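You operate a simulated robot arm through the tools that you are given. There is no shell and no other tool. Be economical: measure what you need, move in short steps, check, and stop when the job is done.

Carry out the task below with a simulated robot arm. There is one attempt and no reset: what you move stays moved.

TASK
Put the memory card labelled "M-25" from the top of the film bench on the glass weight with a grey band and the memory card marked "M-32" on top of the grey tall yellow-label box there.
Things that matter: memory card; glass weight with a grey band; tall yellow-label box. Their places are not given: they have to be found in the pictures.

It is judged by the outcome, as a careful person would: the job done as asked, and still so three seconds after it is handed in. It fails if anything else is knocked over, pushed out of place, dropped, spilled or broken.

THE ROBOT
A 6-joint arm with a two-finger parallel gripper, fixed in place. Base frame: the origin is at the foot of the arm, x ahead of it, y to its left, z up; the work surface is at about z = 0. Lengths are in cm, angles in degrees, forces in N, time in s.
With the tool pointing down near the work surface it reaches from about 18 to 46 cm from the base axis. Its first joint turns from -70.0 to 70.0 degrees. Payload 1.9 kg.
Tool frame: the origin (TCP) lies between the finger pads and is the grasp point; the fingertips stand 2.3 cm ahead of it; z points along the fingers, y is the line along which they close. The gripper opens to 9.4 cm. The fingers are 3.8 cm wide and 1 cm thick; the gripper's body (5.4 by 9.6 cm) begins 3.9 cm behind the TCP.
Orientation is told as [roll, pitch, yaw] about the base's x, y, z axes, in that order, counted from this pose: with the fingers straight down and closing along the base's y, the tool's x points along the base's -x, its y along +y and its z along -z.

THE INTERFACE
- The arm moves only by the tool nudge_tool. Its argument "rows" is a list of rows, each an object (a shift or turn left out is 0, a gripper value left out holds the last) with "dp": the shift along the base's x, y, z in m, a list of three; "angular": the turn, a rotation vector about the base's x, y, z in degrees, a list of three; "grip": the gripper command, from -1 (fully open) to 1 (shut), values between in proportion. In form: [{"dp": [dx, dy, dz], "angular": [wx, wy, wz], "grip": grip}, ...]. A call has 1 to 8 rows; each row is the pose to reach, as a shift and turn from the pose commanded when the call began. A row lasts 0.2 s, in which the tool goes at most 5 cm and 8.6 degrees; a call with a longer step from one row to the next is refused whole, and so is a gripper value outside its range. A pose out of reach is approached as far as the arm can. The call stops where the force on the tool passes 40 N (or 10 N more than at its start, if that is more) or the arm is blocked; 0.2 s more then pass. The fingers move at their own pace (about 10.8 cm/s each) and stop on an object; they squeeze with about 45 N. The grip force told is the motor's: it shows also when the fingers shut on nothing. Time passes only in rows, and 0.2 s behind the last, so rows that repeat a pose let the fingers close. It gives the time, the measured TCP pose, the force on the tool (base axes), the opening and the grip force at its end, in the units of the frame above (readings bear some noise).
- Cameras (640 x 400 px; columns grow to the right, rows downward): "scene" is fixed at [4.94, 30.45, 43.09]; the picture's right is [-0.84, -0.55, 0.00], its down [-0.28, 0.42, -0.86] and it looks along [0.47, -0.72, -0.51] (base axes); focal length 304 px, centre (320, 200). "wrist" rides on the gripper at [-3.9, 0, -4.4] in the tool frame; the picture's right is [0.00, -1.00, 0.00], its down [0.97, 0.00, -0.24] and it looks along [0.24, 0.00, 0.97] (tool axes); focal length 218 px, centre (320, 200).
- camera(camera): a new picture of that camera. No time passes.
- point_at(camera, pixels): for up to 12 pixels [column, row] of the newest picture of that camera ("zoom" is the newest enlarged one), the place [x, y, z] in the base frame of the surface seen there, good to about 0.2 cm. No time passes.
- enlarge(camera, box): a new picture of the part [left, top, right, bottom] of that camera's present view, enlarged. No time passes.
- hand_in(): hands the job in; it is judged then, once.

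Work in short steps. Measure before you move; look again where a grasp or a placing could have gone wrong, and mend it. You have 60 turns and 20 pictures in all, the two below and enlarged ones among them. Open the gripper and draw the arm clear of the work before you hand the job in, unless the task says otherwise; then end with one line.

The tools are called after "Call:" as a command line: name --argument value ..., lists and objects as JSON in quotes. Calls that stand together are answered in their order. nudge_tool: Moves the arm, as the interface text tells. Its arguments: {"type":"object","properties":{"rows":{"type":"array","items":{"type":"object","properties":{"dp":{"type":"array","items":{"type":"number"}},"angular":{"type":"array","items":{"type":"number"}},"grip":{"type":"number"}}}}},"required":["rows"]} The other tools are called the same way: camera (camera) takes a picture; point_at (camera, pixels) gives the place of the surface under pixels of a picture; enlarge (camera, box) takes an enlarged picture of a part of a camera's view; hand_in () hands the job in.

At the start:

```text
clock: 0.0
ee_pos: [29.17, 5.07, 30.01]
tool_rot: [0.0, 0.0, -0.1]
contact_force: [0.1, -0.3, -0.7]
finger_gap: 9.41
finger_force: 0.0
```

scene: 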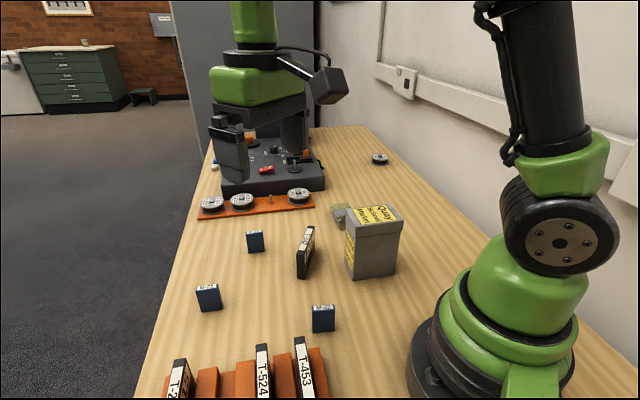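
wrist: 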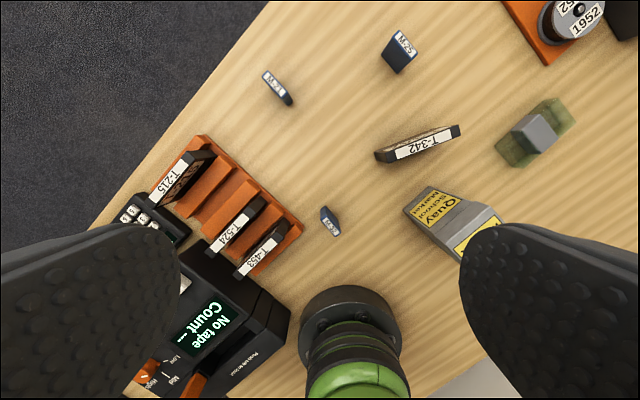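

Three blue cards stand at scene (255,241), (208,297) and (323,318); I enlarge to read their labels and see the weight and box.

Call:
enlarge --camera "scene" --box '[180, 190, 420, 340]'

Call:
enlarge --camera "wrist" --box '[240, 10, 600, 260]'

```text
2.67 times, centred on (300, 265) of scene
```

zoom: 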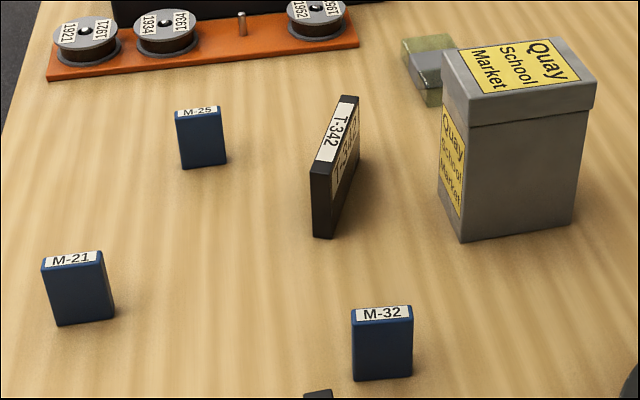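

```text
1.60 times, centred on (420, 135) of wrist
```

zoom: 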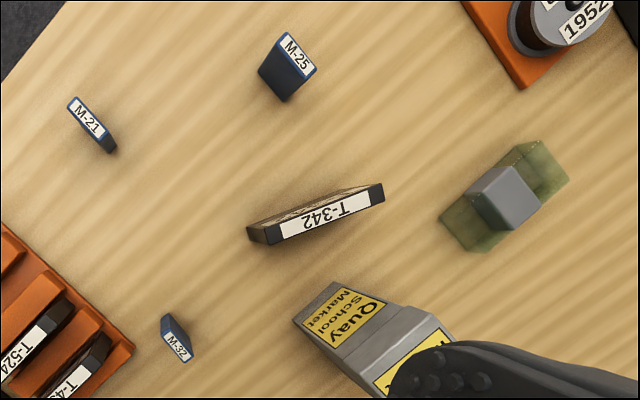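

M-25 is at scene (255,241), M-32 at (323,318). I measure the cards, weight and box from both views.

Call:
point_at --camera "zoom" --pixels '[[284, 36], [313, 70], [298, 52], [161, 335], [187, 358], [175, 345], [505, 195], [500, 170], [540, 200], [470, 200], [532, 145], [470, 247]]'

Call:
point_at --camera "scene" --pixels '[[247, 231], [262, 230], [255, 232], [313, 307], [333, 306], [323, 308], [348, 208], [390, 206], [402, 221], [357, 225], [375, 215], [335, 207]]'

Call:
enlarge --camera "scene" --box '[310, 190, 420, 290]'

```text
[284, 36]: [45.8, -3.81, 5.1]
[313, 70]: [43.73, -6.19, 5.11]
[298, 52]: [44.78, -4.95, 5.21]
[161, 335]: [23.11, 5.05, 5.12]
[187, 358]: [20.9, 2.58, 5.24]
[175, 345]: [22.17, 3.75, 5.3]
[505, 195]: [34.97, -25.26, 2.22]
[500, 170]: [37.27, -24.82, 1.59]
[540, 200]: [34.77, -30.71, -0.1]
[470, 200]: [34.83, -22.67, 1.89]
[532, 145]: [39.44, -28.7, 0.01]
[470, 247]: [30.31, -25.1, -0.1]
```

```text
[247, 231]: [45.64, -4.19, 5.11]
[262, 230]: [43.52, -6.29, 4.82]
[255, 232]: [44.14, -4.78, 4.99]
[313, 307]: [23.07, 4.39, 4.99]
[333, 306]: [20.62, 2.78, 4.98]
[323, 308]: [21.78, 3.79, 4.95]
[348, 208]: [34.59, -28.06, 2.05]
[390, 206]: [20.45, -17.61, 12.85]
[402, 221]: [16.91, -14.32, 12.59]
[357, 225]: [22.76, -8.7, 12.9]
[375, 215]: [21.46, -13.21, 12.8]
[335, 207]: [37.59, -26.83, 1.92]
```

```text
4.00 times, centred on (365, 240) of scene
```

zoom: 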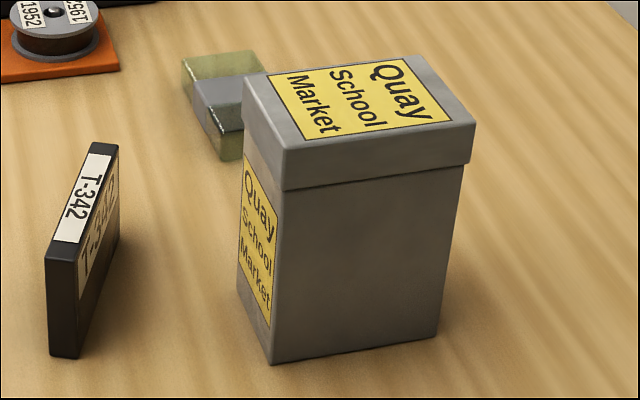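

Now the box's top corners (zoom) and the neighbours' clearance: rack edge near M-32, T-342 cassette, and weight from the scene view.

Call:
point_at --camera "zoom" --pixels '[[246, 76], [287, 147], [470, 122], [415, 60], [360, 100], [215, 95], [225, 115], [200, 90], [232, 55], [195, 58], [228, 158], [250, 60]]'

Call:
point_at --camera "wrist" --pixels '[[300, 230], [290, 215], [285, 235], [275, 245], [380, 155], [455, 130], [328, 208], [338, 232], [321, 207], [270, 75], [290, 100], [250, 270]]'

```text
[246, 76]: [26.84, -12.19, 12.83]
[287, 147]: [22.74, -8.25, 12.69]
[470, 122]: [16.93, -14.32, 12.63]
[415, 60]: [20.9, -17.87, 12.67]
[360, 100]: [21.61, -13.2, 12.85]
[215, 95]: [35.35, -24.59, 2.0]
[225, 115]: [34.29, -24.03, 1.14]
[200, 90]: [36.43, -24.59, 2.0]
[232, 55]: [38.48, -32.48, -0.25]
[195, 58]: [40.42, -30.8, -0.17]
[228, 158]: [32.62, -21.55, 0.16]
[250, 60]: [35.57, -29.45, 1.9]
```

```text
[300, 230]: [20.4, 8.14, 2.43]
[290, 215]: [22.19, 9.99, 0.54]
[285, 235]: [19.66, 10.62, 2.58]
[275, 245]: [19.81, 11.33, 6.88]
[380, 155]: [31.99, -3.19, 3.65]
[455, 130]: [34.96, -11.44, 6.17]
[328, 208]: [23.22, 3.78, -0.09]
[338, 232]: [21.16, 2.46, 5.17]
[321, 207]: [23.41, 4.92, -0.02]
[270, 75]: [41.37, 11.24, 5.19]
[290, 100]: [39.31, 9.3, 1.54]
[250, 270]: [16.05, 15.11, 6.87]
```

Card M-32: centre (22.0,3.75), long axis at ~46°, top z 5.1; box top centre (21.85,-13.15,12.8) with the same axis. I go above M-32, turned 46°, fingers partly closed to clear the rack.

Call:
nudge_tool --rows '[{"dp": [-0.012, -0.002, -0.03], "angular": [0, 0, 7.7], "grip": 0.3}, {"dp": [-0.024, -0.0045, -0.06], "angular": [0, 0, 15.4]}, {"dp": [-0.036, -0.0066, -0.09], "angular": [0, 0, 23.1]}, {"dp": [-0.048, -0.009, -0.12], "angular": [0, 0, 30.8]}, {"dp": [-0.06, -0.011, -0.15], "angular": [0, 0, 38.5]}, {"dp": [-0.0717, -0.0132, -0.18], "angular": [0, 0, 46.1]}, {"dp": [-0.0717, -0.0132, -0.18], "angular": [0, 0, 46.1]}]'

Call:
camera --camera "wrist"

```text
clock: 1.6
ee_pos: [21.87, 3.66, 12.02]
tool_rot: [-0.1, 0.1, 46.2]
contact_force: [-0.6, 0.6, 0.4]
finger_gap: 3.29
finger_force: 0.1
```

```text
14 pictures are left
```

wrist: 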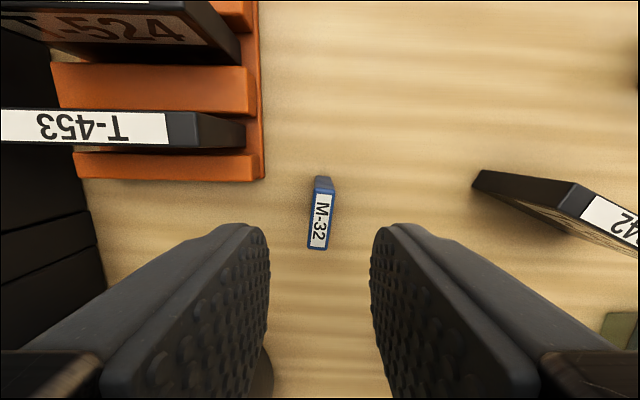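

The card sits at (320,220) between the fingers, slightly turned; I measure its top corners.

Call:
point_at --camera "wrist" --pixels '[[313, 195], [331, 195], [310, 244], [325, 246], [317, 222]]'

```text
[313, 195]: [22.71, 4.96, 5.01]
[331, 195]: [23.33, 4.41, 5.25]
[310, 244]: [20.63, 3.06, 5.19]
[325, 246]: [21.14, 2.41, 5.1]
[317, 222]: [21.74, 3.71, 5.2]
```

Card axis is ~42.5°, centre (21.96,3.71). I turn -3.5°, descend to z 4.0 and close.

Call:
nudge_tool --rows '[{"dp": [0.001, 0.0005, -0.03], "angular": [0, 0, -3.5]}, {"dp": [0.001, 0.0005, -0.055], "angular": [0, 0, -3.5]}, {"dp": [0.001, 0.0005, -0.07], "angular": [0, 0, -3.5]}, {"dp": [0.001, 0.0005, -0.08], "angular": [0, 0, -3.5]}, {"dp": [0.001, 0.0005, -0.08], "angular": [0, 0, -3.5]}, {"dp": [0.001, 0.0005, -0.08], "angular": [0, 0, -3.5], "grip": 1}, {"dp": [0.001, 0.0005, -0.08], "angular": [0, 0, -3.5], "grip": 1}, {"dp": [0.001, 0.0005, -0.08], "angular": [0, 0, -3.5], "grip": 1}]'

```text
clock: 3.4
ee_pos: [22.07, 3.87, 3.95]
tool_rot: [0.0, 0.0, 42.7]
contact_force: [-0.4, 0.8, 0.1]
finger_gap: 1.11
finger_force: 44.7
```

M-32 is gripped (1.11 cm). I lift it straight up to about z 21.

Call:
nudge_tool --rows '[{"dp": [0, 0, 0.02]}, {"dp": [0, 0, 0.055]}, {"dp": [0, 0, 0.095]}, {"dp": [0, 0, 0.135]}, {"dp": [0, 0, 0.165]}, {"dp": [0, 0, 0.175]}, {"dp": [0, 0, 0.175]}]'

Call:
nudge_tool --rows '[{"dp": [0, -0.02, 0], "angular": [0, 0, 1]}, {"dp": [0, -0.05, 0], "angular": [0, 0, 2]}, {"dp": [0, -0.085, 0], "angular": [0, 0, 3]}, {"dp": [0, -0.12, 0], "angular": [0, 0, 3]}, {"dp": [-0.001, -0.15, 0], "angular": [0, 0, 3]}, {"dp": [-0.002, -0.17, 0], "angular": [0, 0, 3]}, {"dp": [-0.002, -0.17, 0], "angular": [0, 0, 3]}]'

Call:
camera --camera "scene"

```text
clock: 5.0
ee_pos: [22.18, 3.89, 21.49]
tool_rot: [0.0, 0.0, 42.6]
contact_force: [-0.3, -0.2, -0.5]
finger_gap: 1.1
finger_force: 45.1
```

```text
clock: 6.6
ee_pos: [21.84, -13.23, 21.54]
tool_rot: [0.1, 0.0, 45.6]
contact_force: [0.3, 0.6, 0.5]
finger_gap: 1.09
finger_force: 45.0
```

```text
13 pictures are left
```

scene: 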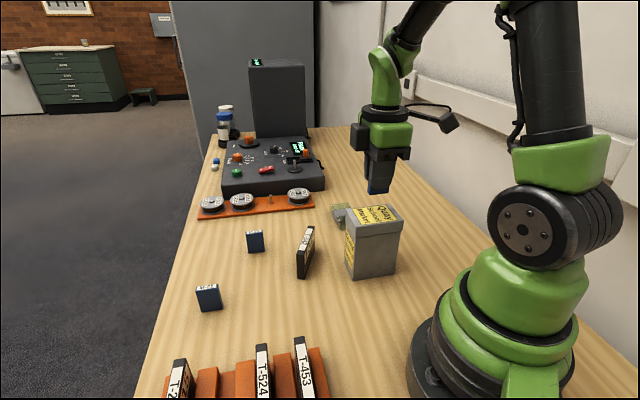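

The card hangs over the box's top. I lower it slowly to just about contact (TCP z ≈ 16.75).

Call:
nudge_tool --rows '[{"dp": [0, 0, -0.02]}, {"dp": [0, 0, -0.035]}, {"dp": [0, 0, -0.043]}, {"dp": [0, 0, -0.0455]}, {"dp": [0, 0, -0.0465]}, {"dp": [0, 0, -0.0465]}]'

Call:
enlarge --camera "scene" --box '[310, 160, 430, 260]'

```text
clock: 8.0
ee_pos: [21.78, -13.09, 16.97]
tool_rot: [-0.2, -0.1, 45.6]
contact_force: [-2.3, 4.3, 37.7]
finger_gap: 1.12
finger_force: 44.8
```

```text
4.00 times, centred on (370, 210) of scene
```

zoom: 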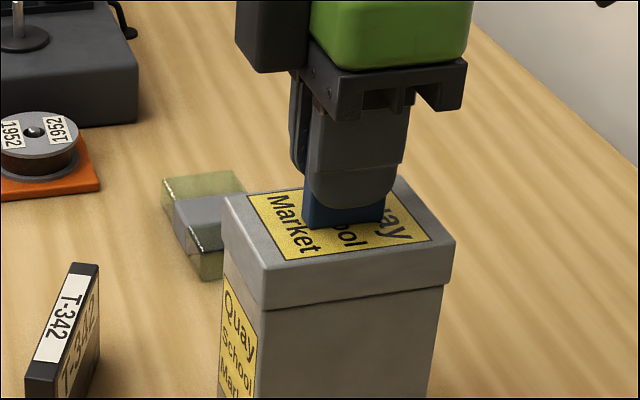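

Contact made with the card resting on the box (force 38 N). I ease up 1.5 mm, then open partway and hold.

Call:
nudge_tool --rows '[{"dp": [0, 0, 0.001]}, {"dp": [0, 0, 0.0015]}]'

```text
clock: 8.6
ee_pos: [21.76, -13.23, 16.95]
tool_rot: [0.0, 0.0, 45.7]
contact_force: [3.6, 0.8, 9.2]
finger_gap: 1.1
finger_force: 45.1
```

Force fell to 9 N with the card still touching. I release and rise straight.

Call:
nudge_tool --rows '[{"dp": [0, 0, 0.0003]}, {"dp": [0, 0, 0.0003], "grip": 0.5}, {"dp": [0, 0, 0.0003], "grip": 0.3}, {"dp": [0, 0, 0.015]}, {"dp": [0, 0, 0.04]}, {"dp": [0, 0, 0.07]}, {"dp": [0, 0, 0.09]}]'

Call:
camera --camera "wrist"

```text
clock: 10.2
ee_pos: [21.68, -13.17, 26.13]
tool_rot: [-0.1, 0.1, 45.6]
contact_force: [-0.8, -0.7, 0.1]
finger_gap: 3.28
finger_force: 0.1
```

```text
11 pictures are left
```

wrist: 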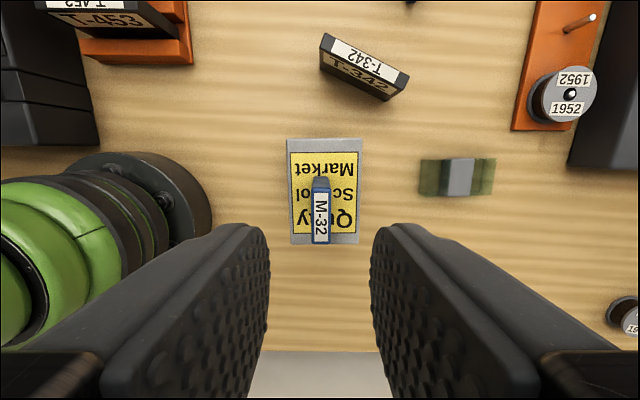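

M-32 stands upright on the box top at (320,210). Now measure the weight at (457,177), whose sides align with this view.

Call:
point_at --camera "wrist" --pixels '[[422, 160], [422, 193], [492, 160], [492, 193], [446, 160], [473, 160], [446, 194], [471, 194], [458, 177], [320, 210]]'

Call:
enlarge --camera "wrist" --box '[400, 140, 510, 210]'

```text
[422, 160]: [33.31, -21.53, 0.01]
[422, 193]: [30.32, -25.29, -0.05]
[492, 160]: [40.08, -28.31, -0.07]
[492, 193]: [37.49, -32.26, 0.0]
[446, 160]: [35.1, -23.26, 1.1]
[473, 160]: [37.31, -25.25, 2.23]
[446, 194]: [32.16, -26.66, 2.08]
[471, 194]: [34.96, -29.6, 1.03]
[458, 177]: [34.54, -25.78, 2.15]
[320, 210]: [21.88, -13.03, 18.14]
```

```text
5.71 times, centred on (455, 175) of wrist
```

zoom: 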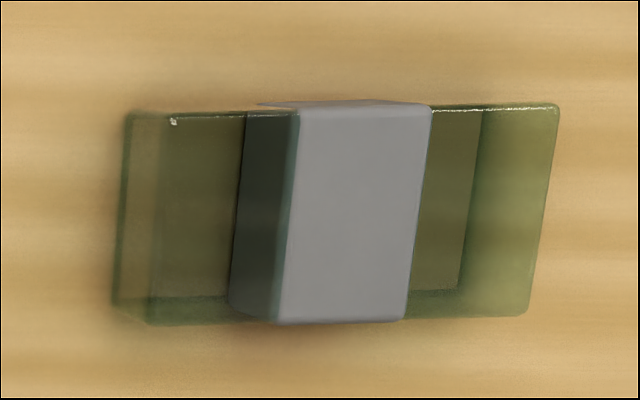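

The band wraps the glass; its top is a flat plate. I measure its corners for the placing centre.

Call:
point_at --camera "zoom" --pixels '[[308, 115], [422, 115], [400, 312], [286, 312], [355, 212], [200, 200], [450, 150]]'

Call:
nudge_tool --rows '[{"dp": [0.03, 0.02, 0]}, {"dp": [0.07, 0.03, 0]}, {"dp": [0.115, 0.04, -0.01]}, {"dp": [0.15, 0.055, -0.03]}, {"dp": [0.19, 0.07, -0.06]}, {"dp": [0.22, 0.08, -0.1]}, {"dp": [0.2305, 0.081, -0.14]}, {"dp": [0.2305, 0.081, -0.14]}]'

Call:
camera --camera "wrist"

```text
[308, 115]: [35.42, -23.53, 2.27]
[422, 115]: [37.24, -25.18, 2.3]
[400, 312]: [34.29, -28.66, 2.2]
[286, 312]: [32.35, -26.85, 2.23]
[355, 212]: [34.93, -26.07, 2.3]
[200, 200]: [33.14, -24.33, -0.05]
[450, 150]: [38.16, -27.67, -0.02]
```

```text
refused: row 5 steps farther than a row can; nothing moved
```

```text
9 pictures are left
```

wrist: 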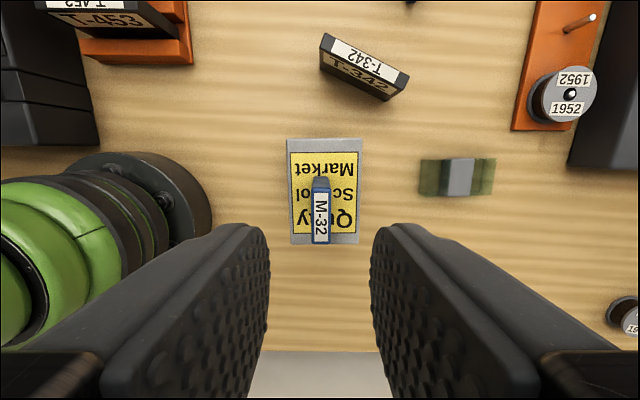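

Band centre is (34.83,-26.06), top z 2.25, axis ~48°. The move was refused (step too long); I split it with smaller steps.

Call:
nudge_tool --rows '[{"dp": [0.025, 0.009, 0]}, {"dp": [0.06, 0.022, -0.01]}, {"dp": [0.095, 0.034, -0.03]}, {"dp": [0.13, 0.047, -0.055]}, {"dp": [0.165, 0.058, -0.08]}, {"dp": [0.195, 0.07, -0.11]}, {"dp": [0.22, 0.078, -0.135]}, {"dp": [0.2305, 0.081, -0.14]}]'

Call:
camera --camera "wrist"

```text
clock: 12.0
ee_pos: [44.95, -4.86, 12.05]
tool_rot: [0.0, 0.0, 45.6]
contact_force: [0.7, 0.3, 0.0]
finger_gap: 3.3
finger_force: 0.1
```

```text
8 pictures are left
```

wrist: 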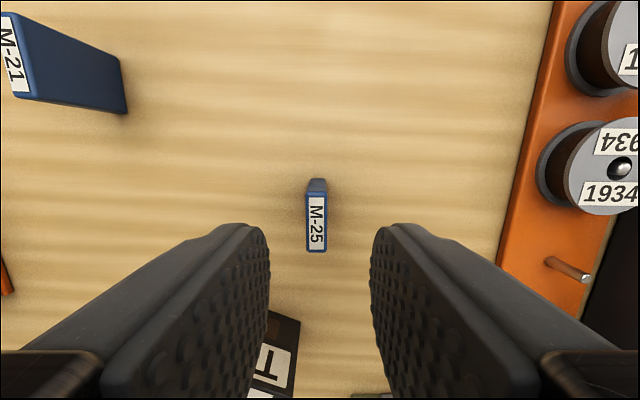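

The card M-25 is nicely aligned at (316,222); measure its top corners.

Call:
point_at --camera "wrist" --pixels '[[309, 196], [324, 196], [309, 248], [324, 248], [316, 222]]'

```text
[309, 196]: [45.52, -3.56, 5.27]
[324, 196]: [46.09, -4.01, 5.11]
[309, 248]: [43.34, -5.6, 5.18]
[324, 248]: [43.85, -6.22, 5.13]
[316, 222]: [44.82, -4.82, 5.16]
```

Centre (44.7,-4.85), axis ~44°. I correct slightly, descend to z 4.0 and close.

Call:
nudge_tool --rows '[{"dp": [-0.002, 0, -0.03], "angular": [0, 0, -1.5]}, {"dp": [-0.002, 0, -0.055], "angular": [0, 0, -1.5]}, {"dp": [-0.002, 0, -0.07], "angular": [0, 0, -1.5]}, {"dp": [-0.002, 0, -0.0805], "angular": [0, 0, -1.5]}, {"dp": [-0.002, 0, -0.0805], "angular": [0, 0, -1.5]}, {"dp": [-0.002, 0, -0.0805], "angular": [0, 0, -1.5], "grip": 1}, {"dp": [-0.002, 0, -0.0805], "angular": [0, 0, -1.5], "grip": 1}, {"dp": [-0.002, 0, -0.0805], "angular": [0, 0, -1.5], "grip": 1}]'

```text
clock: 13.8
ee_pos: [44.62, -5.03, 4.0]
tool_rot: [-0.1, -0.1, 44.1]
contact_force: [0.7, 0.2, -0.3]
finger_gap: 1.09
finger_force: 45.2
```

M-25 gripped. Lift to z≈14, then carry to above the band centre, turning +4°.

Call:
nudge_tool --rows '[{"dp": [0, 0, 0.02]}, {"dp": [0, 0, 0.05]}, {"dp": [0, 0, 0.085]}, {"dp": [-0.01, 0, 0.105]}, {"dp": [-0.025, -0.01, 0.11]}, {"dp": [-0.05, -0.04, 0.11]}, {"dp": [-0.065, -0.08, 0.11]}, {"dp": [-0.075, -0.11, 0.11]}]'

Call:
nudge_tool --rows '[{"dp": [-0.006, -0.03, 0], "angular": [0, 0, 2]}, {"dp": [-0.013, -0.06, 0], "angular": [0, 0, 4]}, {"dp": [-0.02, -0.085, 0], "angular": [0, 0, 4]}, {"dp": [-0.023, -0.1, 0], "angular": [0, 0, 4]}, {"dp": [-0.023, -0.1, 0], "angular": [0, 0, 4]}]'

Call:
camera --camera "wrist"

```text
clock: 15.6
ee_pos: [37.22, -16.22, 14.8]
tool_rot: [0.1, -0.1, 44.2]
contact_force: [1.5, -0.7, 0.3]
finger_gap: 1.09
finger_force: 45.4
```

```text
clock: 16.8
ee_pos: [35.05, -26.01, 14.71]
tool_rot: [-0.1, 0.0, 48.1]
contact_force: [-0.3, 0.0, -0.4]
finger_gap: 1.09
finger_force: 44.4
```

```text
7 pictures are left
```

wrist: 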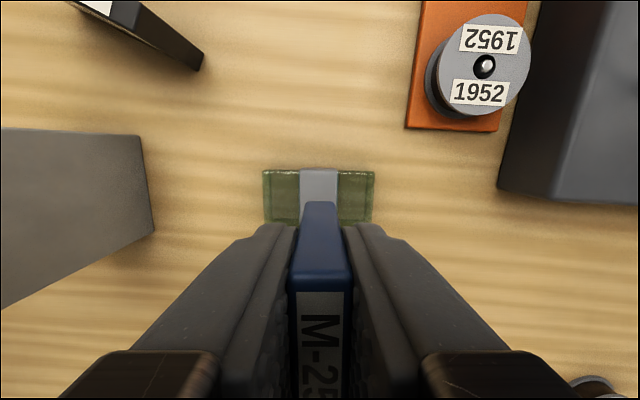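

The card is centred over the band (columns 301–337). Lower to just above it, TCP z ≈ 6.5.

Call:
nudge_tool --rows '[{"dp": [-0.0015, 0, -0.03]}, {"dp": [-0.0015, 0, -0.06]}, {"dp": [-0.0015, 0, -0.075]}, {"dp": [-0.0015, 0, -0.081]}, {"dp": [-0.0015, 0, -0.0822]}, {"dp": [-0.0015, 0, -0.0822]}]'

Call:
enlarge --camera "scene" --box '[300, 150, 420, 250]'

```text
clock: 18.2
ee_pos: [34.72, -26.13, 6.62]
tool_rot: [0.1, 0.1, 48.1]
contact_force: [0.1, 0.0, 0.6]
finger_gap: 1.11
finger_force: 45.2
```

```text
4.00 times, centred on (360, 200) of scene
```

zoom: 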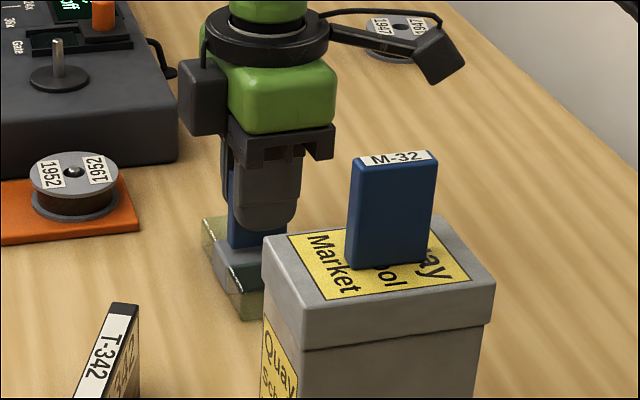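

No contact yet; inch down 1 mm per row until contact force appears.

Call:
nudge_tool --rows '[{"dp": [0.0005, 0, -0.001]}, {"dp": [0.0005, 0, -0.002]}, {"dp": [0.0005, 0, -0.002]}]'

```text
clock: 19.0
ee_pos: [34.74, -26.09, 6.58]
tool_rot: [0.0, 0.0, 48.1]
contact_force: [0.1, 0.4, -0.3]
finger_gap: 1.08
finger_force: 45.1
```

Call:
nudge_tool --rows '[{"dp": [0, 0, -0.001]}, {"dp": [0, 0, -0.0015]}, {"dp": [0, 0, -0.0015]}]'

```text
clock: 19.8
ee_pos: [34.76, -26.12, 6.38]
tool_rot: [0.0, 0.0, 48.1]
contact_force: [0.0, 0.6, -0.7]
finger_gap: 1.1
finger_force: 44.9
```

Call:
nudge_tool --rows '[{"dp": [0, 0, -0.0005]}, {"dp": [0, 0, -0.001]}, {"dp": [0, 0, -0.001]}]'

```text
clock: 20.6
ee_pos: [34.75, -25.97, 6.37]
tool_rot: [0.0, 0.0, 48.2]
contact_force: [0.9, -0.1, -0.6]
finger_gap: 1.09
finger_force: 45.2
```

Call:
nudge_tool --rows '[{"dp": [0, 0, -0.0005]}, {"dp": [0, 0, -0.001]}, {"dp": [0, 0, -0.001]}]'

```text
clock: 21.4
ee_pos: [34.83, -26.09, 6.29]
tool_rot: [0.0, 0.0, 48.1]
contact_force: [-2.2, -0.3, 6.9]
finger_gap: 1.07
finger_force: 44.6
```

Light contact (7 N): the card rests on the band. Release and rise straight, then look.

Call:
nudge_tool --rows '[{"dp": [0, 0, 0]}, {"dp": [0, 0, 0], "grip": 0.5}, {"dp": [0, 0, 0], "grip": 0.3}, {"dp": [0, 0, 0.015]}, {"dp": [0, 0, 0.045]}, {"dp": [0, 0, 0.08]}, {"dp": [0, 0, 0.12]}, {"dp": [0, 0, 0.15]}]'

Call:
camera --camera "wrist"

Call:
camera --camera "scene"

```text
clock: 23.2
ee_pos: [34.73, -25.84, 21.22]
tool_rot: [0.1, 0.1, 48.2]
contact_force: [-0.7, -0.1, -0.3]
finger_gap: 3.29
finger_force: 0.0
```

```text
5 pictures are left
```

wrist: 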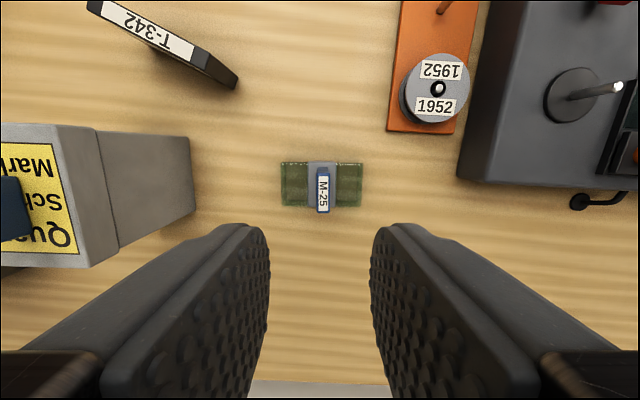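

```text
4 pictures are left
```

scene: 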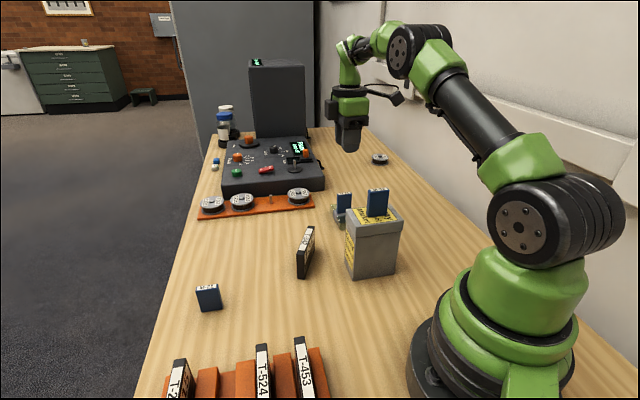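

Both cards stand where they belong and everything else is in place. I raise a bit more with the gripper fully open, then hand in.

Call:
nudge_tool --rows '[{"dp": [0, 0, 0.03], "grip": -1}, {"dp": [0, 0.02, 0.06], "grip": -1}, {"dp": [0, 0.03, 0.08], "grip": -1}, {"dp": [0, 0.03, 0.08], "grip": -1}]'

Call:
enlarge --camera "scene" --box '[300, 170, 420, 270]'

```text
clock: 24.2
ee_pos: [34.72, -23.03, 29.34]
tool_rot: [-0.2, 0.0, 48.1]
contact_force: [0.6, 1.0, 0.9]
finger_gap: 9.41
finger_force: 0.0
```

```text
4.00 times, centred on (360, 220) of scene
```

zoom: 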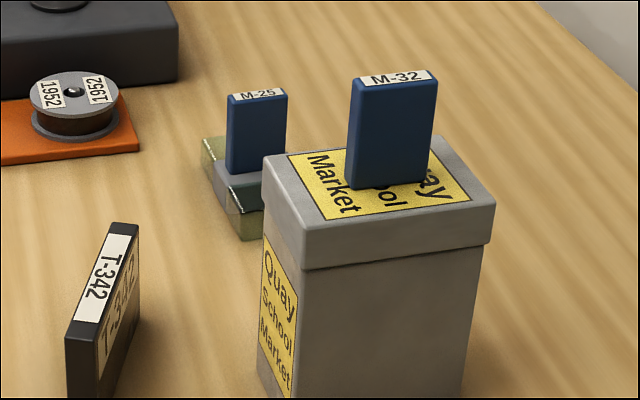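

Both cards stand stably; handing in.

Call:
hand_in

```text
The job is handed in.
```

Memory card M-25 is standing on the grey band of the glass weight, and M-32 is standing on top of the grey tall yellow-label box; nothing else looked disturbed in the last pictures.
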